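You operate a simulated robot arm through the tools that you are given. There is no shell and no other tool.

You run a simulated robot arm. Do the job below in one go: nothing can be reset, and whatever is moved stays where it is left.

## Task
Tare the tray on the scale, scoop up the two potatoes beside it and weigh them in it.
Fine: tip them in from the scoop; scoop back; press WEIGH once; the tray ends on the scale.

It is judged by the outcome, as a careful person would: the job done as asked, and still so three seconds after it is handed in. It fails if anything else is knocked over, pushed out of place, dropped, spilled or broken.

## Robot
A 7-joint arm with a fingered hand, fixed in place. Base frame: the origin is on the floor under the middle of its stand, x ahead of it, y to its left, z up. Readings come in m, degrees, newtons and seconds.
It reaches about 1.085 m from its shoulder. Its first joint turns from -166.0 to 166.0 degrees. Payload 3.7 kg.
The tool frame sits at the grasp point between the pads (the TCP): z along the fingers, y along the line on which they close. The tips reach 0.025 m beyond it. The gripper opens to 0.088 m; its body begins 0.029 m behind the TCP. The gripper is a hand of 5 fingers: y runs from the thumb to the fingers, the wrist lies at [-0.013, -0.106, -0.174] in the tool frame, and closing takes about 1.5 s.
Orientation is that of the tool frame in the base frame, as a unit quaternion [x, y, z, w]. With the fingers straight down and the wrist toward the robot, the tool's x, y and z point along [0, 1, 0], [1, 0, 0] and [0, 0, -1] of the base frame.

## Interface
- The arm moves only by the tool apply_moves. Its argument "increments" is one flat list of numbers, 6 for each row, row after row: the shift along the tool's x, y, z in units of 500 mm (1.0 is 500 mm), then the turn, a rotation vector about the tool's x, y, z in units of 45 degrees (1.0 is 45 degrees). In form: [dx, dy, dz, rx, ry, rz, dx, dy, dz, rx, ry, rz, ...]. A call has 1 to 20 rows; each row is the pose to reach, as a shift and turn from the pose commanded when the call began, along the tool's axes at that moment. "claw" is the gripper command, from -1 (fully open) to 1 (shut), values between in proportion, set as the call begins (left out, the last holds). A call with a number of a shift or a turn outside -1 to 1 is refused whole. Each row takes 0.2 s and may step no farther than 0.05 m and 8.6 degrees from the row before; otherwise, or with a gripper value out of range, the whole call is refused. A pose out of reach is approached as far as the arm can. The call stops where the force on the tool passes 40 N (or 10 N more than at its start, if that is more) or the arm is blocked; 0.2 s more then pass. Each finger travels about 0.108 m/s and halts on what it meets, pressing with about 29 N; the grip force reading is that of the motor and also rises with nothing between the fingers. The clock runs only during rows and for 0.2 s after the last one: add rows that repeat a pose to give the fingers time. The reply holds the time, the measured pose of the TCP, the force on the tool along the base axes, the opening and the grip force, in the units named above and with some noise, with the torque about the TCP (base axes, N m) and any sound that the robot's microphone picked up.
- Cameras (640 x 400 px; columns grow to the right, rows downward): "scene" is fixed at [0.3998, 0.6507, 1.509]; the picture's right is [-0.97, -0.22, 0.00], its down [-0.11, 0.46, -0.88] and it looks along [0.20, -0.86, -0.47] (base axes); focal length 310 px, centre (320, 200). "wrist" rides on the gripper at [0.059, -0.079, -0.105] in the tool frame; the picture's right is [-0.73, 0.32, -0.61], its down [-0.62, -0.68, 0.38] and it looks along [-0.29, 0.66, 0.70] (tool axes); focal length 234 px, centre (320, 200). There is no depth. A picture from a camera that has moved, and an enlarged one, comes with that camera's place and axes in the base frame and with its lens.
- snapshot(camera): a new picture of that camera. No time passes.
- set_grasp(shape): the hand has 5 fingers and takes this shape, open, in about a second: jaw (thumb against the fingers, like two jaws); tri (thumb and two fingers); tip (a fingertip pinch); poke (one finger out to press); point (the index stretched); flat (the hand flat); cup (the hand cupped); fist (a fist). The gripper value then closes the fingers along that shape, each until it touches; the sizes above hold for jaw. It gives what a move gives, with no picture.
- inspect(camera, box): a new picture of the part [left, top, right, bottom] of that camera's present view, enlarged. No time passes.
- close_job(): hands the job in; it is judged then, once.

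Nothing tells you positions but the pictures and the camera data. Unless the task says otherwise, let go and move clear before handing in.

The tools are called after "Call:" as name(argument=value, ...) on one line, values as JSON. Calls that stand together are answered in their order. apply_moves: Moves the arm, as the interface text tells. Its arguments: {"type":"object","properties":{"increments":{"type":"array","items":{"type":"number"}},"claw":{"type":"number"}},"required":["increments"]} The other tools are called the same way: set_grasp (shape) gives the hand a shape; snapshot (camera) takes a picture; inspect (camera, box) takes an enlarged picture of a part of a camera's view; close_job () hands the job in.

At the start:

```text
time: 0.0
ee_pos: [0.6109, -0.2263, 1.3197]
tcp_rot: [0.707, 0.707, 0.0, 0.0]
wrist_force: [-0.4, -0.5, -0.1]
ft_torque: [0.01, 0.02, -0.01]
grip_width: 0.0874
finger_force: 0.1
shape: jaw
```

scene: 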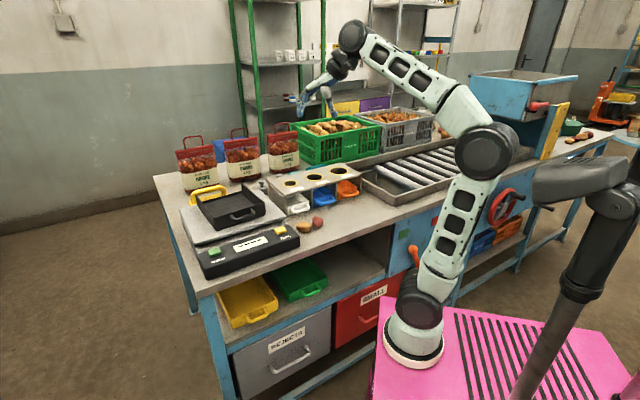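
wrist: 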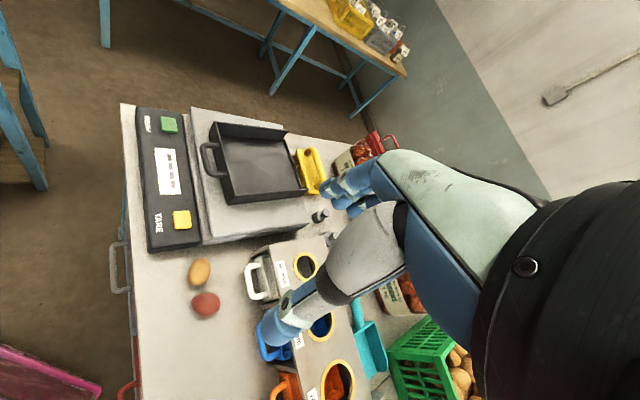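

I see a scale with a black tray on it, a console with TARE (yellow) and WEIGH (green) buttons, two potatoes by it, and a yellow scoop beside the tray plus several coloured scoops in a rack. I'll look closer before moving.

Call:
inspect(camera="scene", box=[160, 120, 400, 290])

Call:
inspect(camera="wrist", box=[110, 90, 430, 290])

Call:
inspect(camera="wrist", box=[110, 200, 430, 400])

Call:
inspect(camera="scene", box=[260, 160, 380, 240])

```text
2.35 times, centred on (280, 205) of scene
camera zoom: at [0.3998, 0.6507, 1.509], right [-0.97, -0.22, 0.0], down [-0.11, 0.46, -0.88], along [0.2, -0.86, -0.47], focal length 729 px, centre (414, 188)
```

zoom: 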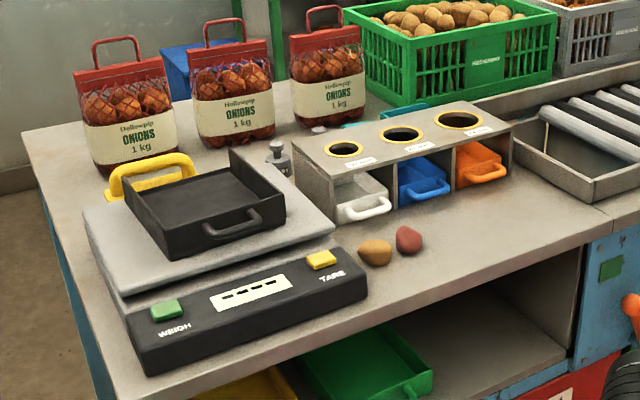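

```text
2.00 times, centred on (270, 190) of wrist
camera zoom: at [0.5317, -0.1672, 1.4244], right [0.32, -0.73, 0.61], down [-0.68, -0.62, -0.38], along [0.66, -0.29, -0.7], focal length 468 px, centre (420, 220)
```

zoom: 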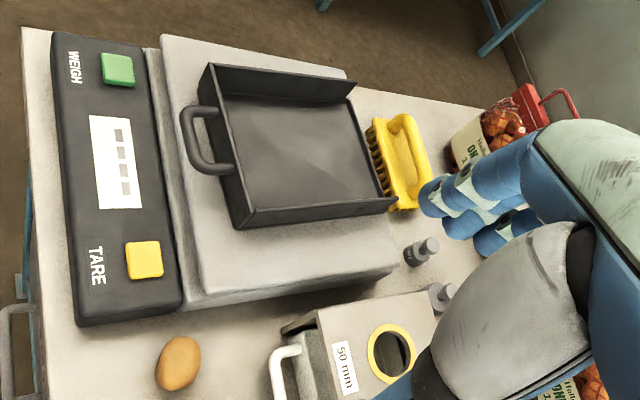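

```text
2.00 times, centred on (270, 300) of wrist
camera zoom: at [0.5317, -0.1672, 1.4244], right [0.32, -0.73, 0.61], down [-0.68, -0.62, -0.38], along [0.66, -0.29, -0.7], focal length 468 px, centre (420, 0)
```

zoom: 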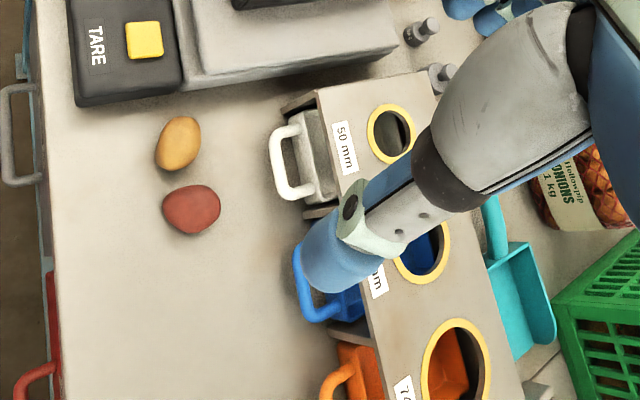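

```text
5.00 times, centred on (320, 200) of scene
camera zoom: at [0.3998, 0.6507, 1.509], right [-0.97, -0.22, 0.0], down [-0.11, 0.46, -0.88], along [0.2, -0.86, -0.47], focal length 1550 px, centre (320, 200)
```

zoom: 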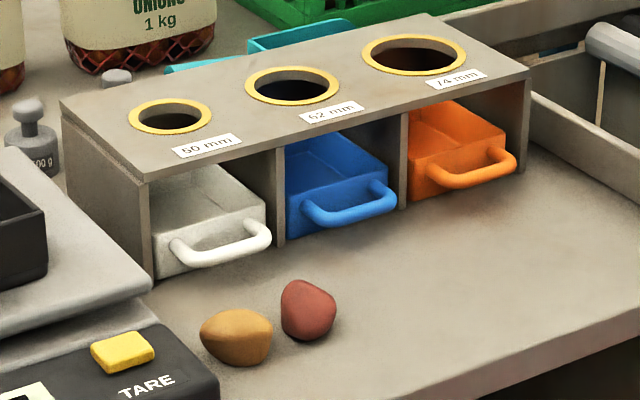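

The cyan scoop lies behind the sizing rack, the yellow thing is a brush, and the potatoes sit at about (0.66, -0.21) and (0.62, -0.26). TARE is near (0.708, -0.130, 0.957) and WEIGH near (0.856, 0.015, 0.957). I'll shape the hand for poking and see where the finger is.

Call:
set_grasp(shape="poke")

Call:
snapshot(camera="wrist")

Call:
inspect(camera="scene", box=[270, 10, 390, 130])

```text
time: 0.9
ee_pos: [0.6111, -0.2262, 1.3193]
tcp_rot: [0.707, 0.708, 0.0, 0.0]
wrist_force: [0.2, -0.2, -0.3]
ft_torque: [0.04, 0.0, 0.01]
grip_width: 0.0001
finger_force: 0.2
shape: poke
```

```text
taken
camera wrist: at [0.5317, -0.1672, 1.4244], right [0.32, -0.73, 0.61], down [-0.68, -0.62, -0.38], along [0.66, -0.29, -0.7], focal length 234 px, centre (320, 200)
```

wrist: 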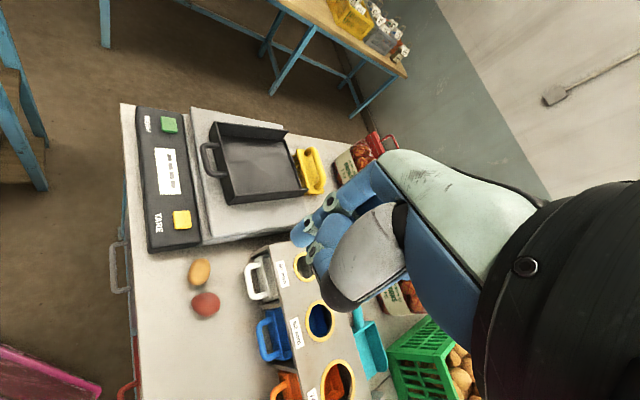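

```text
3.33 times, centred on (330, 70) of scene
camera zoom: at [0.3998, 0.6507, 1.509], right [-0.97, -0.22, 0.0], down [-0.11, 0.46, -0.88], along [0.2, -0.86, -0.47], focal length 1033 px, centre (287, 633)
```

zoom: 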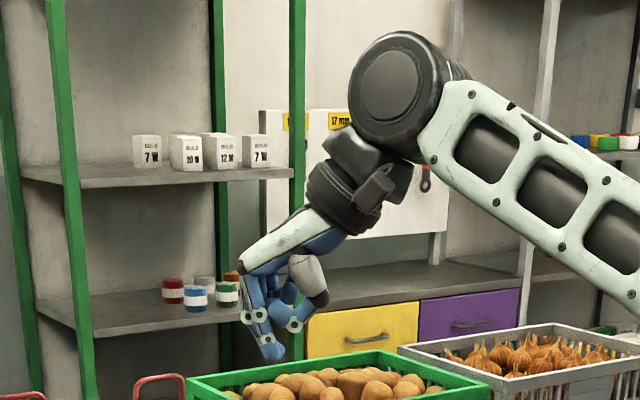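

The index seems to point downward with its tip about 2 cm below the TCP. I'll zoom in on it from the wrist camera to find its sideways offset.

Call:
inspect(camera="wrist", box=[260, 160, 420, 320])

Call:
inspect(camera="scene", box=[305, 70, 345, 120])

```text
2.50 times, centred on (340, 240) of wrist
camera zoom: at [0.5317, -0.1672, 1.4244], right [0.32, -0.73, 0.61], down [-0.68, -0.62, -0.38], along [0.66, -0.29, -0.7], focal length 585 px, centre (270, 100)
```

zoom: 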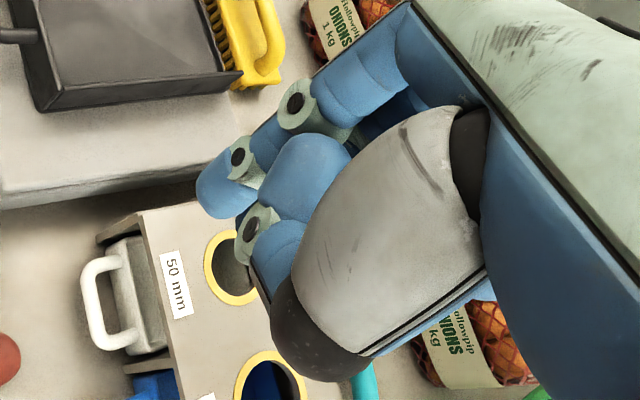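

```text
8.00 times, centred on (325, 95) of scene
camera zoom: at [0.3998, 0.6507, 1.509], right [-0.97, -0.22, 0.0], down [-0.11, 0.46, -0.88], along [0.2, -0.86, -0.47], focal length 2479 px, centre (280, 1040)
```

zoom: 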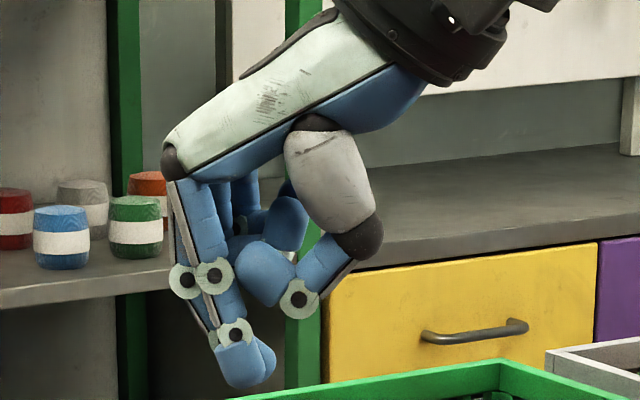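

The poking fingertip is about 1.2 cm to tool +x and 2.2 cm beyond the TCP. Next I'll move above the TARE button and look before pressing.

Call:
apply_moves(increments=[0.0168, 0.0195, 0.058, 0, 0, 0, 0.0336, 0.039, 0.116, 0, 0, 0, 0.0504, 0.0585, 0.174, 0, 0, 0, 0.0672, 0.078, 0.232, 0, 0, 0, 0.084, 0.0975, 0.29, 0, 0, 0, 0.1008, 0.117, 0.348, 0, 0, 0, 0.1176, 0.1365, 0.406, 0, 0, 0, 0.1344, 0.156, 0.464, 0, 0, 0, 0.1512, 0.1755, 0.522, 0, 0, 0, 0.168, 0.195, 0.58, 0, 0, 0, 0.168, 0.195, 0.58, 0, 0, 0])

Call:
snapshot(camera="wrist")

Call:
inspect(camera="scene", box=[180, 140, 380, 280])

```text
time: 3.3
ee_pos: [0.7076, -0.1414, 1.0306]
tcp_rot: [0.707, 0.707, 0.0, 0.0]
wrist_force: [0.4, 0.2, 0.5]
ft_torque: [-0.02, 0.01, 0.02]
grip_width: 0.0
finger_force: 0.2
shape: poke
```

```text
taken
camera wrist: at [0.6286, -0.0826, 1.1348], right [0.32, -0.73, 0.61], down [-0.68, -0.62, -0.38], along [0.66, -0.29, -0.7], focal length 234 px, centre (320, 200)
```

wrist: 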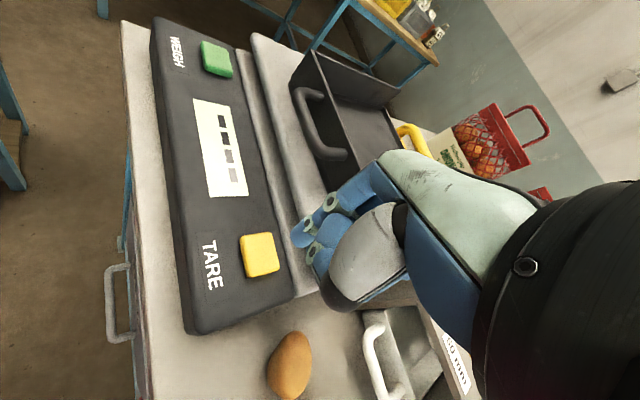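

```text
2.86 times, centred on (280, 210) of scene
camera zoom: at [0.3998, 0.6507, 1.509], right [-0.97, -0.22, 0.0], down [-0.11, 0.46, -0.88], along [0.2, -0.86, -0.47], focal length 886 px, centre (434, 171)
```

zoom: 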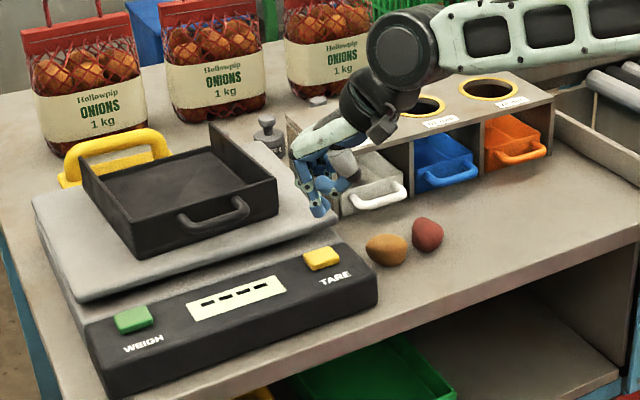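

The fingertip is above TARE, which I place at (0.707, -0.129). I'll descend in small steps, watching the force.

Call:
apply_moves(increments=[0, 0, 0.03, 0, 0, 0, 0, 0, 0.06, 0, 0, 0, 0, 0, 0.08, 0, 0, 0, 0, 0, 0.09, 0, 0, 0, 0, 0, 0.09, 0, 0, 0])

Call:
snapshot(camera="wrist")

Call:
inspect(camera="scene", box=[240, 180, 340, 260])

```text
time: 4.5
ee_pos: [0.708, -0.1416, 0.9858]
tcp_rot: [0.707, 0.707, -0.001, 0.001]
wrist_force: [-0.5, 0.0, -0.1]
ft_torque: [0.02, 0.03, 0.01]
grip_width: 0.0
finger_force: 0.0
shape: poke
```

```text
taken
camera wrist: at [0.6293, -0.0834, 1.0903], right [0.32, -0.73, 0.61], down [-0.68, -0.62, -0.38], along [0.66, -0.29, -0.7], focal length 234 px, centre (320, 200)
```

wrist: 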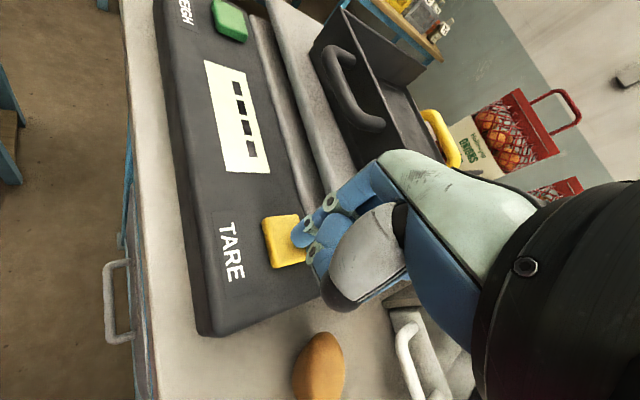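

```text
5.00 times, centred on (290, 220) of scene
camera zoom: at [0.3998, 0.6507, 1.509], right [-0.97, -0.22, 0.0], down [-0.11, 0.46, -0.88], along [0.2, -0.86, -0.47], focal length 1550 px, centre (470, 100)
```

zoom: 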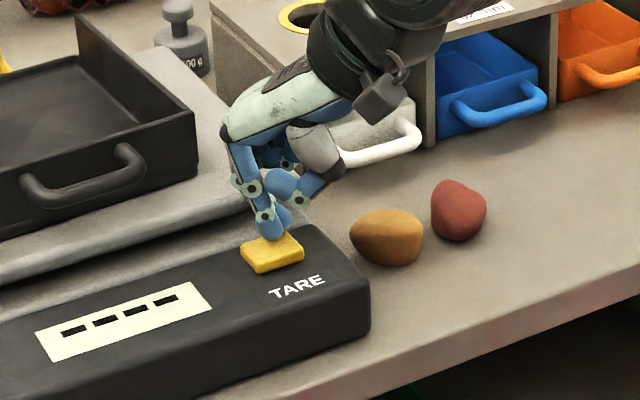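

The fingertip is roughly a centimetre above the button and on line with it. I'll press slowly in 2 mm steps.

Call:
apply_moves(increments=[0, 0, 0.006, 0, 0, 0, 0, 0, 0.012, 0, 0, 0, 0, 0, 0.016, 0, 0, 0, 0, 0, 0.02, 0, 0, 0])

Call:
inspect(camera="scene", box=[240, 180, 340, 260])

```text
time: 5.5
ee_pos: [0.7077, -0.1418, 0.9761]
tcp_rot: [0.707, 0.707, 0.001, 0.001]
wrist_force: [2.6, -1.6, 12.0]
ft_torque: [-0.12, -0.05, 0.04]
grip_width: 0.0001
finger_force: 0.2
shape: poke
heard: click
```

```text
5.00 times, centred on (290, 220) of scene
camera zoom: at [0.3998, 0.6507, 1.509], right [-0.97, -0.22, 0.0], down [-0.11, 0.46, -0.88], along [0.2, -0.86, -0.47], focal length 1550 px, centre (470, 100)
```

zoom: 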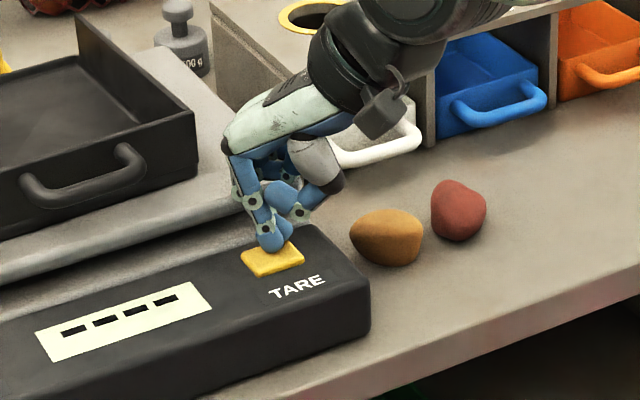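

A click was heard with 12 N on the finger, so TARE has been pressed. I'll lift straight off and check the display.

Call:
apply_moves(increments=[0, 0, -0.03, 0, 0, 0, 0, 0, -0.08, 0, 0, 0, 0, 0, -0.14, 0, 0, 0, 0, 0, -0.2, 0, 0, 0, 0, 0, -0.2, 0, 0, 0])

Call:
snapshot(camera="wrist")

Call:
inspect(camera="scene", box=[190, 180, 340, 280])

```text
time: 6.7
ee_pos: [0.7101, -0.141, 1.0746]
tcp_rot: [0.708, 0.706, 0.001, 0.0]
wrist_force: [0.5, -0.7, -0.1]
ft_torque: [0.01, 0.04, 0.02]
grip_width: 0.0001
finger_force: 0.0
shape: poke
```

```text
taken
camera wrist: at [0.6305, -0.0827, 1.1789], right [0.32, -0.73, 0.61], down [-0.68, -0.62, -0.38], along [0.66, -0.29, -0.7], focal length 234 px, centre (320, 200)
```

wrist: 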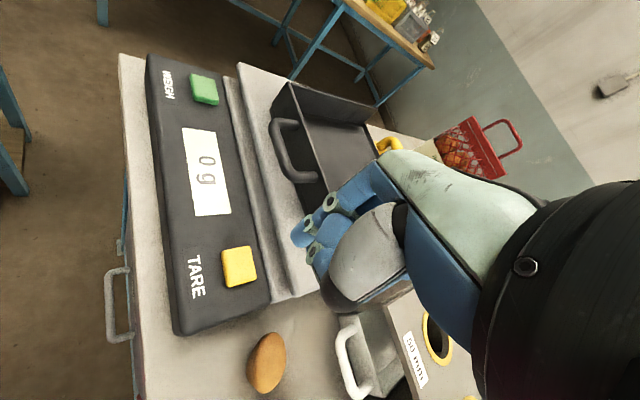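

```text
4.00 times, centred on (265, 230) of scene
camera zoom: at [0.3998, 0.6507, 1.509], right [-0.97, -0.22, 0.0], down [-0.11, 0.46, -0.88], along [0.2, -0.86, -0.47], focal length 1240 px, centre (540, 80)
```

zoom: 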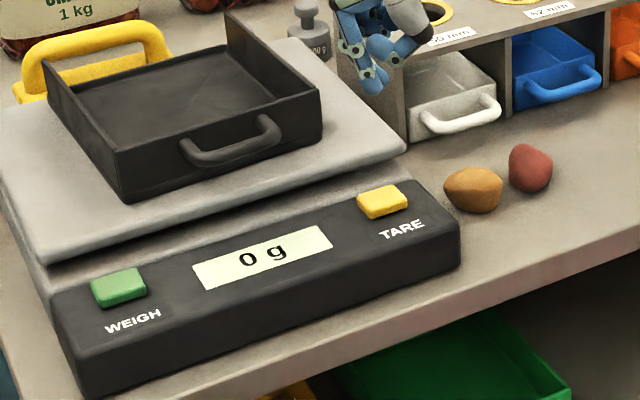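

The display now reads 0 g, so the tare is done. Next I rise, turn the hand 45° to match the table's direction, and look at the cyan scoop behind the rack.

Call:
apply_moves(increments=[0, 0, -0.09, 0, 0, 0, 0, 0, -0.18, 0, 0, 0, 0, 0, -0.27, 0, 0, 0, 0, 0, -0.35, 0, 0, 0, -0.082, -0.029, -0.35, 0, 0, 0.111, -0.164, -0.058, -0.35, 0, 0, 0.222, -0.246, -0.087, -0.35, 0, 0, 0.333, -0.328, -0.116, -0.35, 0, 0, 0.444, -0.41, -0.144, -0.35, 0, 0, 0.555, -0.492, -0.173, -0.35, 0, 0, 0.667, -0.574, -0.202, -0.35, 0, 0, 0.778, -0.656, -0.231, -0.35, 0, 0, 0.889, -0.738, -0.26, -0.35, 0, 0, 1.0, -0.738, -0.26, -0.35, 0, 0, 1.0])

Call:
snapshot(camera="wrist")

Call:
snapshot(camera="scene")

```text
time: 9.7
ee_pos: [0.5777, -0.5106, 1.2474]
tcp_rot: [0.924, 0.382, 0.0, 0.001]
wrist_force: [-0.5, 0.3, -0.7]
ft_torque: [-0.02, 0.01, 0.0]
grip_width: 0.0
finger_force: 0.2
shape: poke
```

```text
taken
camera wrist: at [0.564, -0.4138, 1.3525], right [-0.29, -0.74, 0.61], down [-0.92, 0.04, -0.38], along [0.26, -0.67, -0.7], focal length 234 px, centre (320, 200)
```

wrist: 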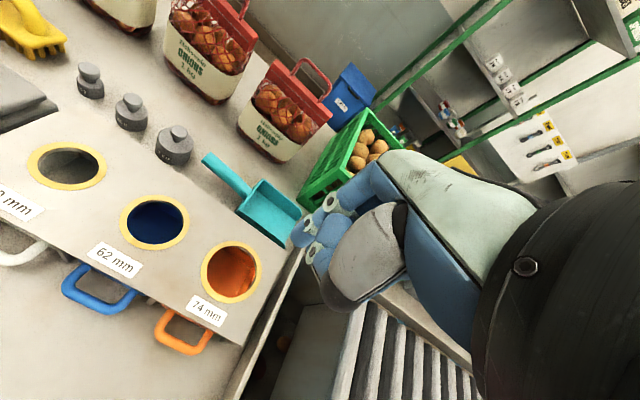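

```text
taken
```

scene: 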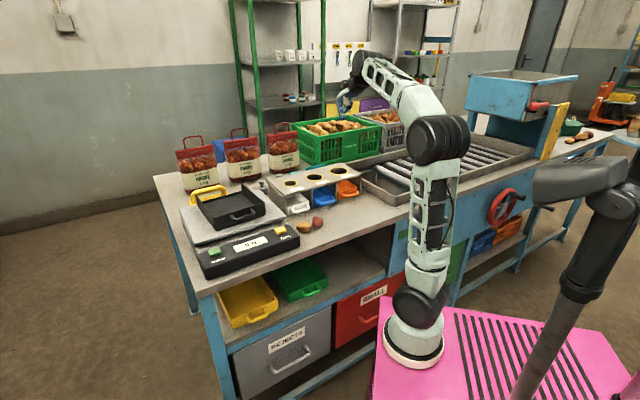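

Call:
inspect(camera="wrist", box=[170, 120, 330, 260])

Call:
inspect(camera="scene", box=[270, 140, 370, 210])

```text
2.86 times, centred on (250, 190) of wrist
camera zoom: at [0.564, -0.4138, 1.3525], right [-0.29, -0.74, 0.61], down [-0.92, 0.04, -0.38], along [0.26, -0.67, -0.7], focal length 669 px, centre (520, 229)
```

zoom: 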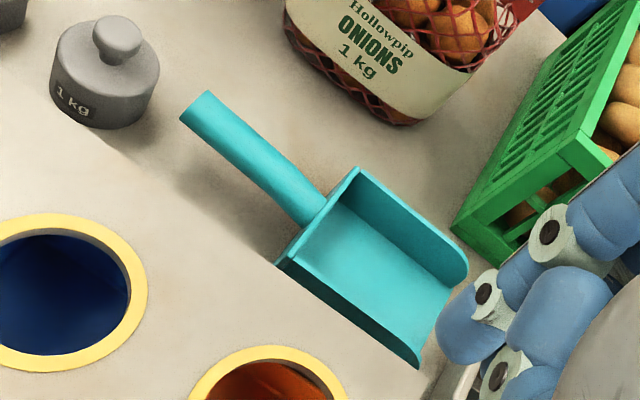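

```text
5.71 times, centred on (320, 175) of scene
camera zoom: at [0.3998, 0.6507, 1.509], right [-0.97, -0.22, 0.0], down [-0.11, 0.46, -0.88], along [0.2, -0.86, -0.47], focal length 1771 px, centre (320, 343)
```

zoom: 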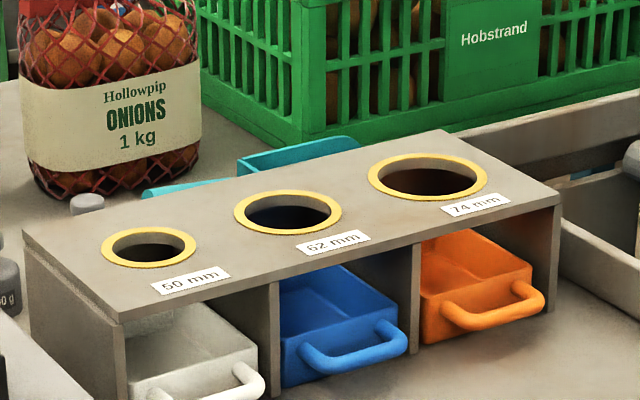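

The scoop is a small cyan dustpan shape: its handle runs along the table direction at about z 0.945, with the mouth pointing away from the scale. To scoop toward the scale I'd have to turn the scoop around, so I'll first test in free air whether the wrist can do that.

Call:
set_grasp(shape="jaw")

Call:
apply_moves(increments=[0.015, -0.059, 0.019, 0.1556, 0, 0, 0.03, -0.118, 0.038, 0.311, 0, 0, 0.045, -0.177, 0.057, 0.467, 0, 0, 0.06, -0.236, 0.076, 0.622, 0, 0, 0.075, -0.2956, 0.094, 0.778, 0, 0, 0.075, -0.2956, 0.094, 0.778, 0, 0])

Call:
snapshot(camera="scene")

Call:
snapshot(camera="wrist")

```text
time: 10.6
ee_pos: [0.5778, -0.5105, 1.2475]
tcp_rot: [0.924, 0.383, 0.0, 0.0]
wrist_force: [0.0, -0.6, -0.9]
ft_torque: [-0.03, 0.0, -0.01]
grip_width: 0.088
finger_force: 0.0
shape: jaw
```

```text
time: 12.0
ee_pos: [0.5017, -0.38, 1.2015]
tcp_rot: [0.881, 0.365, -0.115, -0.278]
wrist_force: [0.0, -0.5, -0.2]
ft_torque: [-0.01, -0.01, 0.02]
grip_width: 0.0881
finger_force: 0.0
shape: jaw
```

```text
taken
```

scene: 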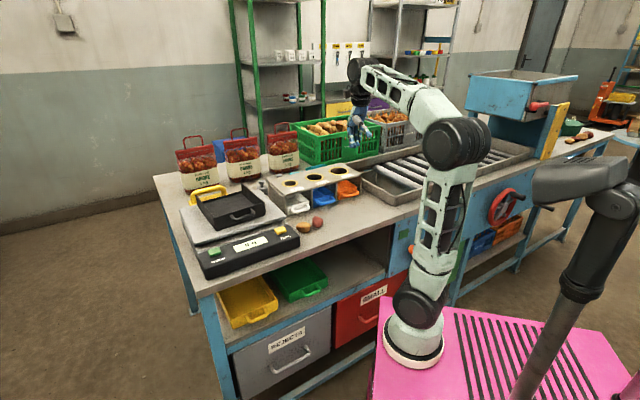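

```text
taken
camera wrist: at [0.5399, -0.3354, 1.3326], right [-0.08, -0.95, 0.31], down [-0.99, 0.11, 0.08], along [-0.11, -0.3, -0.95], focal length 234 px, centre (320, 200)
```

wrist: 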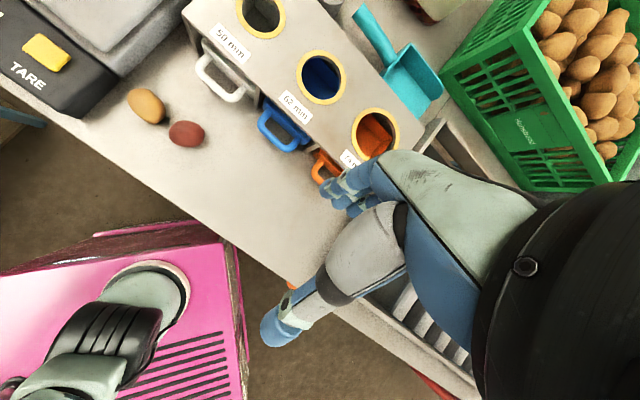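

The arm reached that tilted pose easily. I'll now rotate the hand about the vertical in steps, in free air well above the table, to see how far it goes.

Call:
apply_moves(increments=[0, 0, 0, 0, 0.1062, 0.1517, 0, 0, 0, 0, 0.2123, 0.3033, 0, 0, 0, 0, 0.3185, 0.455, 0, 0, 0, 0, 0.4247, 0.6067, 0, 0, 0, 0, 0.5308, 0.7583, 0, 0, 0, 0, 0.637, 0.91, 0, 0, 0, 0, 0.637, 0.91])

Call:
apply_moves(increments=[0, 0, 0, 0, 0.1062, 0.1517, 0, 0, 0, 0, 0.2123, 0.3033, 0, 0, 0, 0, 0.3185, 0.455, 0, 0, 0, 0, 0.4247, 0.6067, 0, 0, 0, 0, 0.5308, 0.7583, 0, 0, 0, 0, 0.637, 0.91, 0, 0, 0, 0, 0.637, 0.91])

Call:
snapshot(camera="scene")

```text
time: 13.6
ee_pos: [0.5008, -0.3785, 1.2023]
tcp_rot: [0.953, -0.042, 0.013, -0.301]
wrist_force: [-0.1, -0.6, 0.1]
ft_torque: [-0.02, -0.02, -0.03]
grip_width: 0.0878
finger_force: 0.0
shape: jaw
```

```text
time: 15.2
ee_pos: [0.5009, -0.3796, 1.204]
tcp_rot: [0.845, -0.442, 0.14, -0.266]
wrist_force: [0.0, -0.1, -0.5]
ft_torque: [0.0, -0.01, 0.0]
grip_width: 0.0879
finger_force: 0.1
shape: jaw
```

```text
taken
```

scene: 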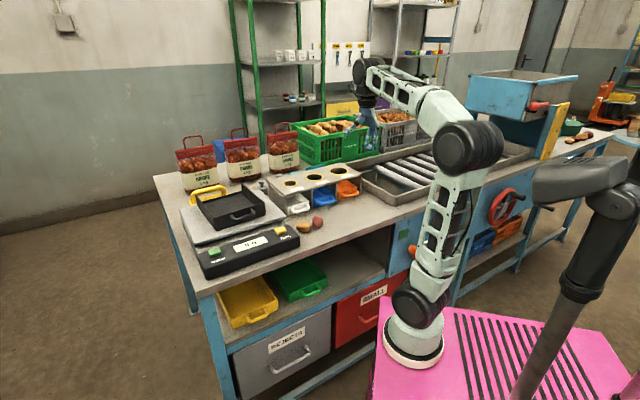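

It turned 100° with no difficulty. I'll continue the test to about 180°.

Call:
apply_moves(increments=[0, 0, 0, 0, 0.1062, 0.1517, 0, 0, 0, 0, 0.2123, 0.3033, 0, 0, 0, 0, 0.3185, 0.455, 0, 0, 0, 0, 0.4247, 0.6067, 0, 0, 0, 0, 0.5308, 0.7583, 0, 0, 0, 0, 0.637, 0.91, 0, 0, 0, 0, 0.637, 0.91])

Call:
apply_moves(increments=[0, 0, 0, 0, 0.0956, 0.1365, 0, 0, 0, 0, 0.1911, 0.273, 0, 0, 0, 0, 0.2867, 0.4095, 0, 0, 0, 0, 0.3823, 0.546, 0, 0, 0, 0, 0.3823, 0.546])

Call:
snapshot(camera="scene")

Call:
snapshot(camera="wrist")

```text
time: 16.8
ee_pos: [0.5006, -0.3789, 1.2026]
tcp_rot: [-0.581, 0.756, -0.239, 0.183]
wrist_force: [0.1, 0.0, 0.6]
ft_torque: [-0.01, -0.02, 0.04]
grip_width: 0.0878
finger_force: 0.0
shape: jaw
```

```text
time: 18.0
ee_pos: [0.5001, -0.3783, 1.2028]
tcp_rot: [-0.377, 0.876, -0.277, 0.12]
wrist_force: [-1.6, 0.2, 0.8]
ft_torque: [-0.02, 0.01, -0.01]
grip_width: 0.0879
finger_force: 0.0
shape: jaw
```

```text
taken
```

scene: 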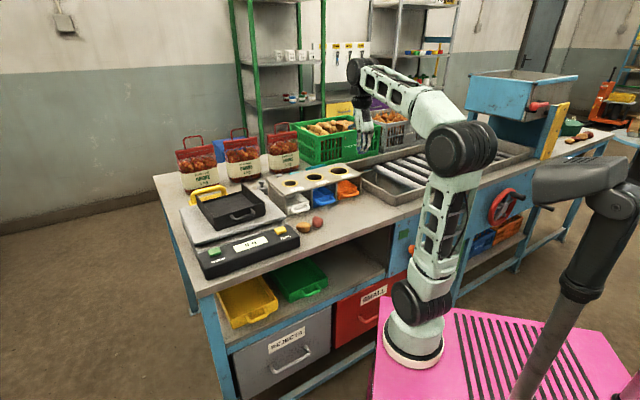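

```text
taken
camera wrist: at [0.4627, -0.4246, 1.3343], right [0.05, 0.95, 0.31], down [0.99, -0.08, 0.08], along [0.1, 0.3, -0.95], focal length 234 px, centre (320, 200)
```

wrist: 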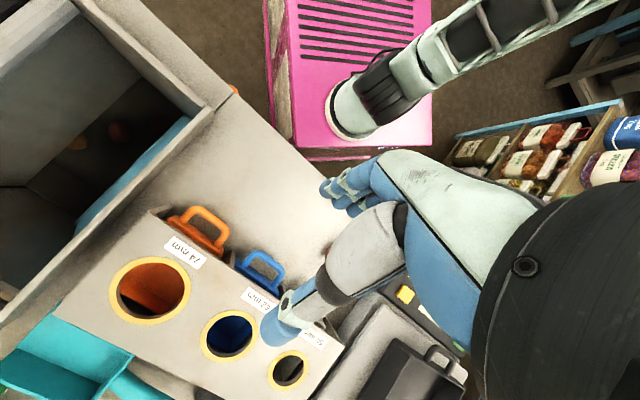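

The wrist can hold the scoop turned fully around. I'll check that this pose also works low down over the potatoes' side and near the tray before committing.

Call:
apply_moves(increments=[0, 0.049, 0.07, 0, 0, 0, 0, 0.098, 0.139, 0, 0, 0, 0, 0.147, 0.209, 0, 0, 0, 0, 0.195, 0.278, 0, 0, 0, -0.07, 0.195, 0.278, 0, 0, 0, -0.14, 0.195, 0.278, 0, 0, 0, -0.2, 0.195, 0.278, 0, 0, 0, -0.2, 0.195, 0.278, 0, 0, 0])

Call:
snapshot(camera="scene")

Call:
snapshot(camera="wrist")

```text
time: 19.8
ee_pos: [0.5699, -0.3073, 1.0325]
tcp_rot: [-0.366, 0.881, -0.278, 0.115]
wrist_force: [0.2, -0.9, -0.1]
ft_torque: [0.02, -0.02, 0.0]
grip_width: 0.088
finger_force: 0.1
shape: jaw
```

```text
taken
```

scene: 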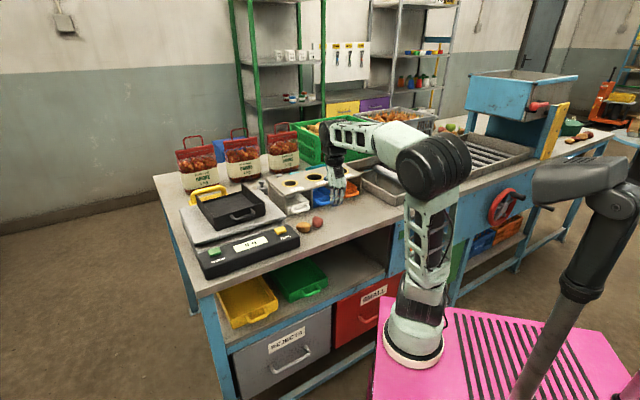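

```text
taken
camera wrist: at [0.5319, -0.3531, 1.1636], right [0.08, 0.95, 0.31], down [0.99, -0.11, 0.08], along [0.11, 0.3, -0.95], focal length 234 px, centre (320, 200)
```

wrist: 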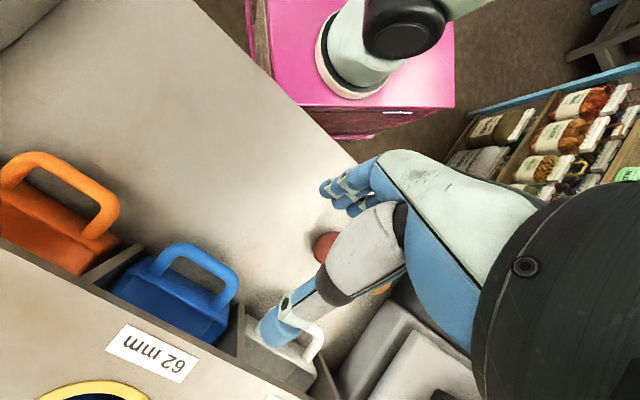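

This turned pose works low too. Now I'll check it at the pouring height beside the tray.

Call:
apply_moves(increments=[0, -0.045, -0.064, 0, 0, 0, 0, -0.09, -0.129, 0, 0, 0, 0, -0.1354, -0.1932, 0, 0, 0, -0.0736, -0.1826, -0.1602, 0, 0, 0, -0.1472, -0.2298, -0.1271, 0, 0, 0, -0.2208, -0.277, -0.0941, 0, 0, 0, -0.2944, -0.3242, -0.061, 0, 0, 0, -0.368, -0.3714, -0.028, 0, 0, 0, -0.368, -0.3714, -0.028, 0, 0, 0])

Call:
snapshot(camera="scene")

Call:
snapshot(camera="wrist")

Call:
inspect(camera="scene", box=[180, 160, 300, 240])

```text
time: 21.8
ee_pos: [0.8035, -0.2787, 1.1499]
tcp_rot: [-0.366, 0.881, -0.277, 0.115]
wrist_force: [0.8, 0.9, 0.0]
ft_torque: [0.0, 0.0, 0.04]
grip_width: 0.0879
finger_force: 0.2
shape: jaw
```

```text
taken
```

scene: 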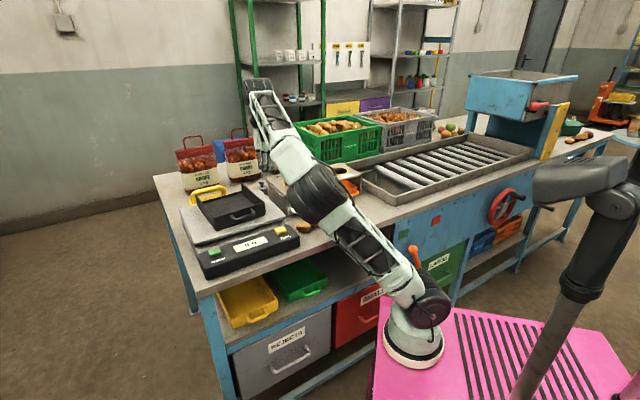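

```text
taken
camera wrist: at [0.7652, -0.3243, 1.2803], right [0.08, 0.95, 0.31], down [0.99, -0.11, 0.08], along [0.11, 0.3, -0.95], focal length 234 px, centre (320, 200)
```

wrist: 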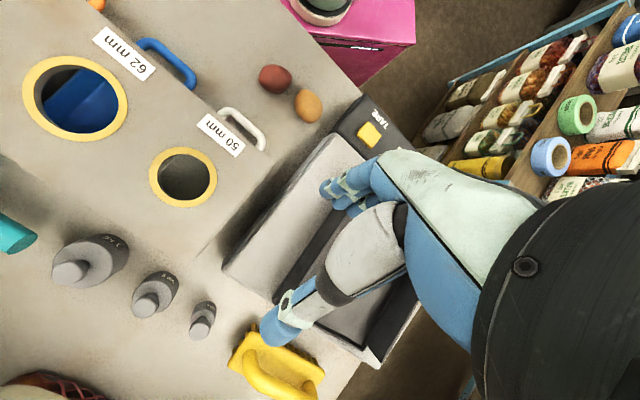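

```text
5.00 times, centred on (240, 200) of scene
camera zoom: at [0.3998, 0.6507, 1.509], right [-0.97, -0.22, 0.0], down [-0.11, 0.46, -0.88], along [0.2, -0.86, -0.47], focal length 1550 px, centre (720, 200)
```

zoom: 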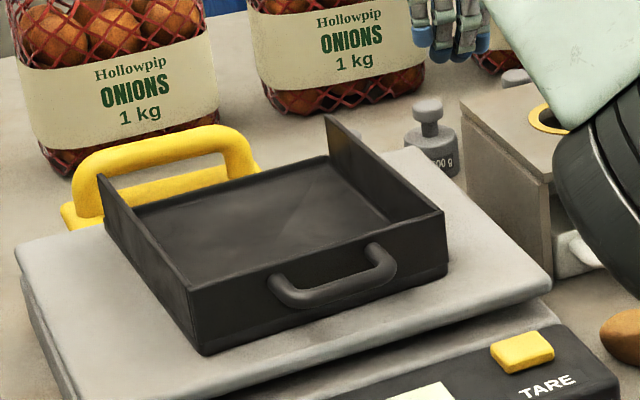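

That works as well. The tray's far side looks open or low, so I want a better look at it and at the heights. I'll unwind the hand back to the normal orientation, rising first, and look down at the tray.

Call:
apply_moves(increments=[0, 0.0082, -0.0464, 0, -0.1062, -0.1517, 0, 0.0163, -0.0929, 0, -0.2123, -0.3033, 0, 0.0245, -0.1393, 0, -0.3185, -0.455, 0, 0.0327, -0.1857, 0, -0.4247, -0.6067, 0, 0.0408, -0.2322, 0, -0.5308, -0.7583, 0, 0.049, -0.2786, 0, -0.637, -0.91])

Call:
apply_moves(increments=[0, 0, 0, 0, -0.1062, -0.1517, 0, 0, 0, 0, -0.2123, -0.3033, 0, 0, 0, 0, -0.3185, -0.455, 0, 0, 0, 0, -0.4247, -0.6067, 0, 0, 0, 0, -0.5308, -0.7583, 0, 0, 0, 0, -0.637, -0.91])

Call:
apply_moves(increments=[0, 0, 0, 0, -0.1062, -0.1517, 0, 0, 0, 0, -0.2123, -0.3033, 0, 0, 0, 0, -0.3185, -0.455, 0, 0, 0, 0, -0.4247, -0.6067, 0, 0, 0, 0, -0.5308, -0.7583, 0, 0, 0, 0, -0.637, -0.91])

Call:
apply_moves(increments=[0, 0, 0, 0, -0.0956, -0.1365, 0, 0, 0, 0, -0.1911, -0.273, 0, 0, 0, 0, -0.2867, -0.4095, 0, 0, 0, 0, -0.3823, -0.546, 0, 0, 0, 0, -0.3823, -0.546])

```text
time: 23.2
ee_pos: [0.7316, -0.2089, 1.2512]
tcp_rot: [0.705, -0.643, 0.202, -0.222]
wrist_force: [0.4, 0.7, 0.1]
ft_torque: [-0.01, 0.0, -0.01]
grip_width: 0.0878
finger_force: 0.2
shape: jaw
```

```text
time: 24.6
ee_pos: [0.7318, -0.2099, 1.2525]
tcp_rot: [0.91, -0.285, 0.09, -0.287]
wrist_force: [0.1, 0.3, 0.2]
ft_torque: [-0.02, -0.02, 0.01]
grip_width: 0.0877
finger_force: 0.1
shape: jaw
```

```text
time: 26.0
ee_pos: [0.7314, -0.2101, 1.2504]
tcp_rot: [0.945, 0.127, -0.04, -0.298]
wrist_force: [-0.3, -0.4, 0.6]
ft_torque: [-0.02, 0.01, 0.0]
grip_width: 0.0879
finger_force: 0.0
shape: jaw
```

```text
time: 27.2
ee_pos: [0.7327, -0.2102, 1.2497]
tcp_rot: [0.88, 0.366, -0.116, -0.279]
wrist_force: [0.3, 0.4, 0.4]
ft_torque: [0.04, -0.02, 0.01]
grip_width: 0.0877
finger_force: 0.1
shape: jaw
```

Now I'll move a little to look straight down on the tray.

Call:
apply_moves(increments=[0.039, 0.0705, 0.0076, 0, 0, 0, 0.078, 0.141, 0.0152, 0, 0, 0, 0.117, 0.2114, 0.0228, 0, 0, 0, 0.117, 0.2114, 0.0228, 0, 0, 0])

Call:
snapshot(camera="wrist")

Call:
snapshot(camera="scene")

```text
time: 28.2
ee_pos: [0.8303, -0.2266, 1.1812]
tcp_rot: [0.882, 0.365, -0.114, -0.277]
wrist_force: [-0.2, -0.2, 0.2]
ft_torque: [0.0, 0.0, -0.01]
grip_width: 0.0881
finger_force: 0.0
shape: jaw
```

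```text
taken
camera wrist: at [0.868, -0.1824, 1.3127], right [-0.08, -0.95, 0.31], down [-0.99, 0.11, 0.08], along [-0.11, -0.3, -0.95], focal length 234 px, centre (320, 200)
```

wrist: 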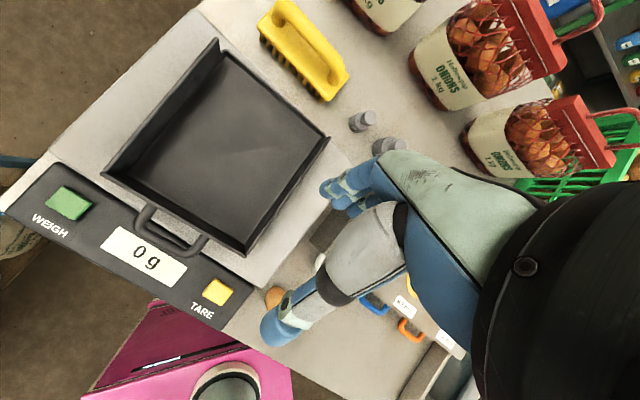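

```text
taken
```

scene: 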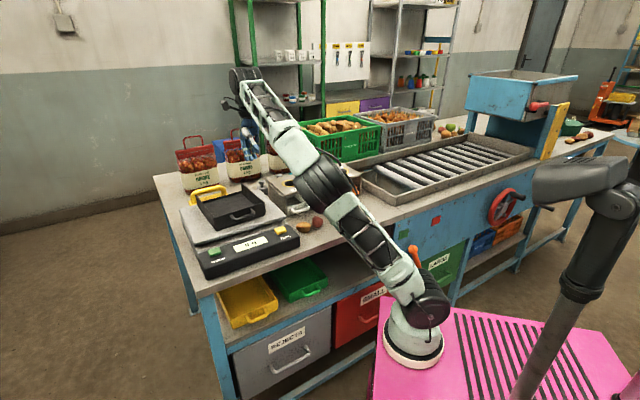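

Call:
inspect(camera="wrist", box=[80, 20, 360, 270])

Call:
inspect(camera="scene", box=[185, 170, 285, 240])

```text
1.60 times, centred on (220, 145) of wrist
camera zoom: at [0.868, -0.1824, 1.3127], right [-0.08, -0.95, 0.31], down [-0.99, 0.11, 0.08], along [-0.11, -0.3, -0.95], focal length 375 px, centre (480, 288)
```

zoom: 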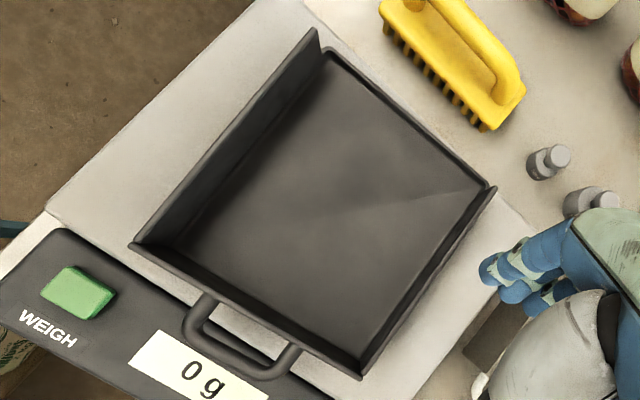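

```text
5.71 times, centred on (235, 205) of scene
camera zoom: at [0.3998, 0.6507, 1.509], right [-0.97, -0.22, 0.0], down [-0.11, 0.46, -0.88], along [0.2, -0.86, -0.47], focal length 1771 px, centre (806, 171)
```

zoom: 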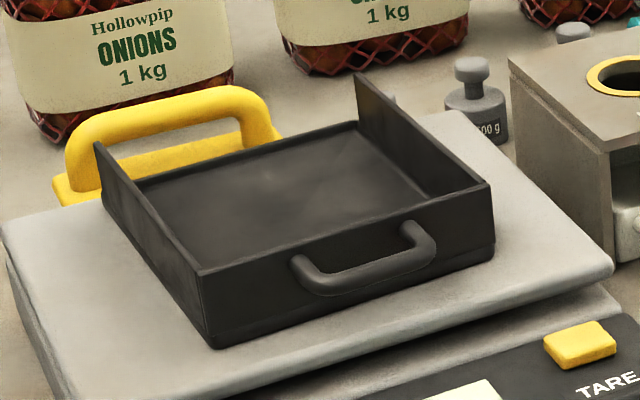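

The tray has three tall walls (top ≈1.03, floor ≈0.99) and only a low lip on the far side, so pouring must be gentle toward the scale's left end. Next I go above the scoop handle and look closely.

Call:
apply_moves(increments=[-0.0705, 0.0446, -0.016, 0, 0, 0, -0.141, 0.0893, -0.032, 0, 0, 0, -0.2115, 0.1339, -0.048, 0, 0, 0, -0.282, 0.1785, -0.064, 0, 0, 0, -0.3525, 0.2231, -0.08, 0, 0, 0, -0.423, 0.2678, -0.096, 0, 0, 0, -0.4935, 0.3124, -0.112, 0, 0, 0, -0.564, 0.357, -0.128, 0, 0, 0, -0.564, 0.357, -0.128, 0, 0, 0])

Call:
snapshot(camera="wrist")

Call:
inspect(camera="scene", box=[260, 100, 400, 200])

```text
time: 30.2
ee_pos: [0.7626, -0.3291, 1.1444]
tcp_rot: [0.881, 0.365, -0.115, -0.278]
wrist_force: [-1.0, 0.6, 0.0]
ft_torque: [0.01, -0.01, 0.01]
grip_width: 0.0879
finger_force: 0.1
shape: jaw
out of reach, approached as far as the arm can: row 1, 2, 3, 4, 5, 6, 7, 8, 9
```

```text
taken
camera wrist: at [0.8009, -0.2843, 1.2764], right [-0.08, -0.95, 0.31], down [-0.99, 0.11, 0.08], along [-0.11, -0.3, -0.95], focal length 234 px, centre (320, 200)
```

wrist: 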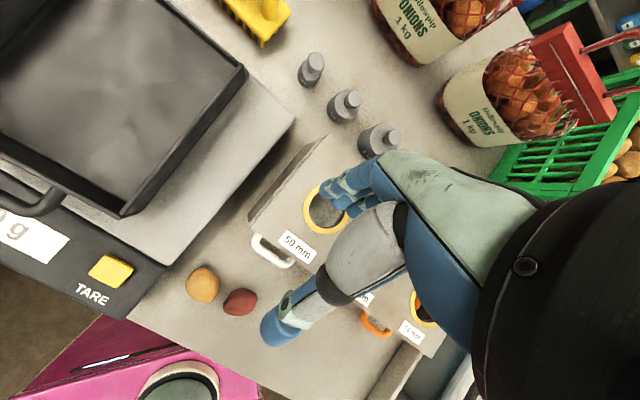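

```text
4.00 times, centred on (330, 150) of scene
camera zoom: at [0.3998, 0.6507, 1.509], right [-0.97, -0.22, 0.0], down [-0.11, 0.46, -0.88], along [0.2, -0.86, -0.47], focal length 1240 px, centre (280, 400)
```

zoom: 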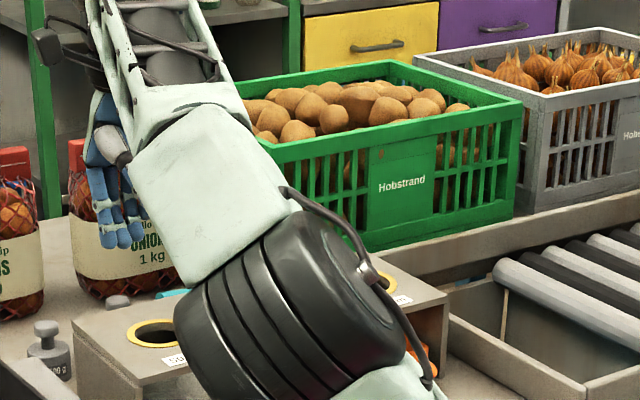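

That pose was out of reach with the strong hand tilt, so I'll use a smaller tilt. I'll reduce the tilt to about 15° here, then retest the turned-around pose nearer the robot.

Call:
apply_moves(increments=[0, 0, 0, -0.111, 0, 0, 0, 0, 0, -0.222, 0, 0, 0, 0, 0, -0.333, 0, 0, 0, 0, 0, -0.444, 0, 0, 0, 0, 0, -0.444, 0, 0])

Call:
snapshot(camera="scene")

```text
time: 31.4
ee_pos: [0.7601, -0.3307, 1.1476]
tcp_rot: [0.916, 0.381, -0.05, -0.12]
wrist_force: [0.5, -0.1, 0.2]
ft_torque: [-0.03, 0.02, -0.03]
grip_width: 0.0879
finger_force: 0.0
shape: jaw
```

```text
taken
```

scene: 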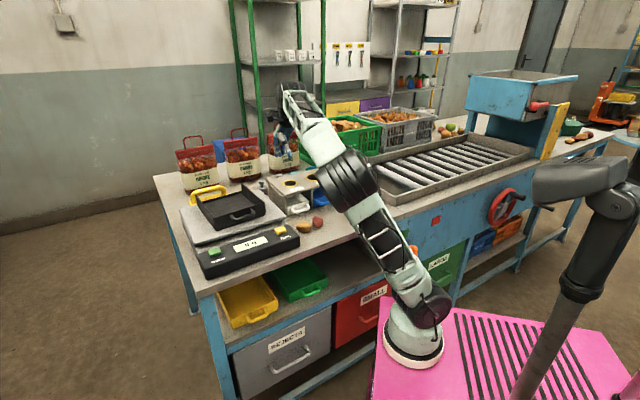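

The pose is recovered. Now I'll move back near the robot and test the turned-around pose with the 15° tilt.

Call:
apply_moves(increments=[-0.0728, -0.0525, -0.0038, 0, 0.0431, 0.161, -0.1457, -0.105, -0.0077, 0, 0.0863, 0.322, -0.2185, -0.1575, -0.0115, 0, 0.1294, 0.483, -0.2913, -0.21, -0.0153, 0, 0.1725, 0.644, -0.3642, -0.2625, -0.0192, 0, 0.2157, 0.805, -0.437, -0.315, -0.023, 0, 0.2588, 0.9659])

Call:
apply_moves(increments=[0, 0, 0, 0, 0.0431, 0.161, 0, 0, 0, 0, 0.0863, 0.322, 0, 0, 0, 0, 0.1294, 0.483, 0, 0, 0, 0, 0.1725, 0.644, 0, 0, 0, 0, 0.2157, 0.805, 0, 0, 0, 0, 0.2588, 0.9659])

Call:
apply_moves(increments=[0, 0, 0, 0, 0.0431, 0.161, 0, 0, 0, 0, 0.0863, 0.322, 0, 0, 0, 0, 0.1294, 0.483, 0, 0, 0, 0, 0.1725, 0.644, 0, 0, 0, 0, 0.2157, 0.805, 0, 0, 0, 0, 0.2588, 0.9659])

Call:
apply_moves(increments=[0, 0, 0, 0, 0.0431, 0.161, 0, 0, 0, 0, 0.0863, 0.322, 0, 0, 0, 0, 0.1294, 0.483, 0, 0, 0, 0, 0.1725, 0.644, 0, 0, 0, 0, 0.2157, 0.805, 0, 0, 0, 0, 0.2588, 0.9659, 0, 0, 0, 0, 0.2588, 0.9659])

Call:
snapshot(camera="scene")

```text
time: 32.8
ee_pos: [0.4984, -0.3825, 1.1986]
tcp_rot: [0.991, -0.001, 0.001, -0.132]
wrist_force: [-0.5, -0.5, -0.6]
ft_torque: [0.02, -0.04, -0.04]
grip_width: 0.088
finger_force: 0.1
shape: jaw
```

```text
time: 34.2
ee_pos: [0.499, -0.3813, 1.1997]
tcp_rot: [0.916, -0.38, 0.05, -0.12]
wrist_force: [-0.2, 0.0, -0.2]
ft_torque: [0.02, 0.0, 0.0]
grip_width: 0.0878
finger_force: 0.1
shape: jaw
```

```text
time: 35.6
ee_pos: [0.4982, -0.3817, 1.2013]
tcp_rot: [-0.701, 0.701, -0.092, 0.092]
wrist_force: [-0.9, 0.0, 0.6]
ft_torque: [0.03, -0.01, -0.02]
grip_width: 0.0881
finger_force: 0.0
shape: jaw
```

```text
time: 37.2
ee_pos: [0.4963, -0.3819, 1.1587]
tcp_rot: [-0.378, 0.916, -0.123, 0.05]
wrist_force: [0.7, 0.2, 0.8]
ft_torque: [0.02, 0.01, 0.01]
grip_width: 0.0878
finger_force: 0.1
shape: jaw
out of reach, approached as far as the arm can: row 2, 3, 4, 5, 6, 7
```

```text
taken
```

scene: 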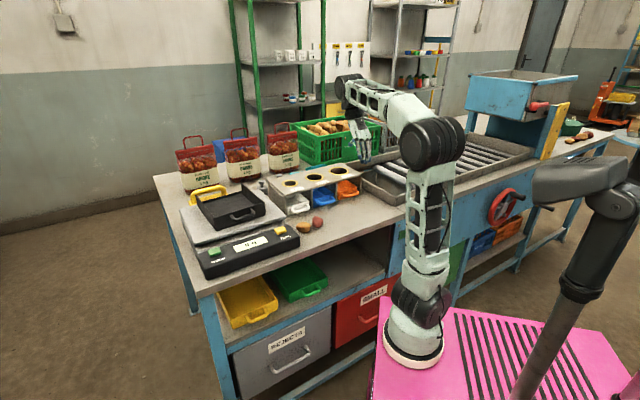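

The turned pose is only limited by height; it settled at z 1.16. I'll check it lower, sweeping along the scooping line above the table.

Call:
apply_moves(increments=[0, 0.0194, 0.0725, 0, 0, 0, 0, 0.0389, 0.1449, 0, 0, 0, 0, 0.0583, 0.2174, 0, 0, 0, 0, 0.0777, 0.2898, 0, 0, 0, 0.06, 0.0777, 0.2898, 0, 0, 0, 0.12, 0.0777, 0.2898, 0, 0, 0, 0.12, 0.0777, 0.2898, 0, 0, 0])

Call:
apply_moves(increments=[-0.075, 0, 0, 0, 0, 0, -0.15, 0, 0, 0, 0, 0, -0.225, 0, 0, 0, 0, 0, -0.3, 0, 0, 0, 0, 0, -0.3, 0, 0, 0, 0, 0])

Call:
snapshot(camera="scene")

Call:
snapshot(camera="wrist")

```text
time: 38.8
ee_pos: [0.4524, -0.4198, 1.0138]
tcp_rot: [-0.38, 0.916, -0.12, 0.05]
wrist_force: [0.0, -0.4, 0.0]
ft_torque: [-0.02, 0.01, 0.05]
grip_width: 0.0878
finger_force: 0.0
shape: jaw
```

```text
time: 40.0
ee_pos: [0.5589, -0.3148, 1.0135]
tcp_rot: [-0.379, 0.916, -0.121, 0.05]
wrist_force: [-0.6, 0.9, 0.9]
ft_torque: [0.0, -0.01, -0.02]
grip_width: 0.0878
finger_force: 0.0
shape: jaw
```

```text
taken
```

scene: 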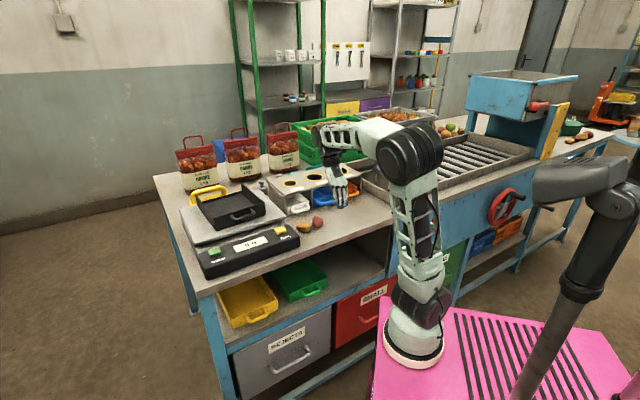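

```text
taken
camera wrist: at [0.5526, -0.3913, 1.1345], right [0.18, 0.84, 0.5], down [0.98, -0.09, -0.19], along [-0.12, 0.53, -0.84], focal length 234 px, centre (320, 200)
```

wrist: 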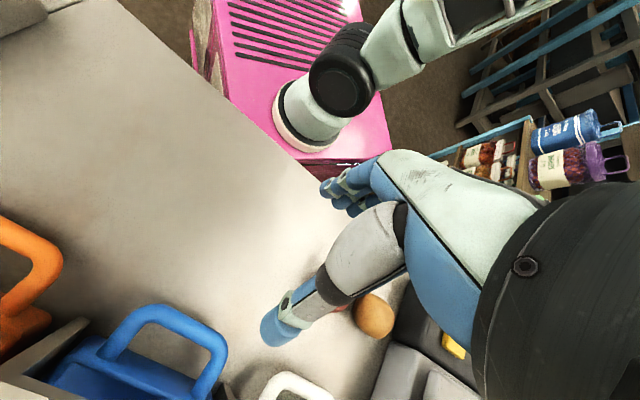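

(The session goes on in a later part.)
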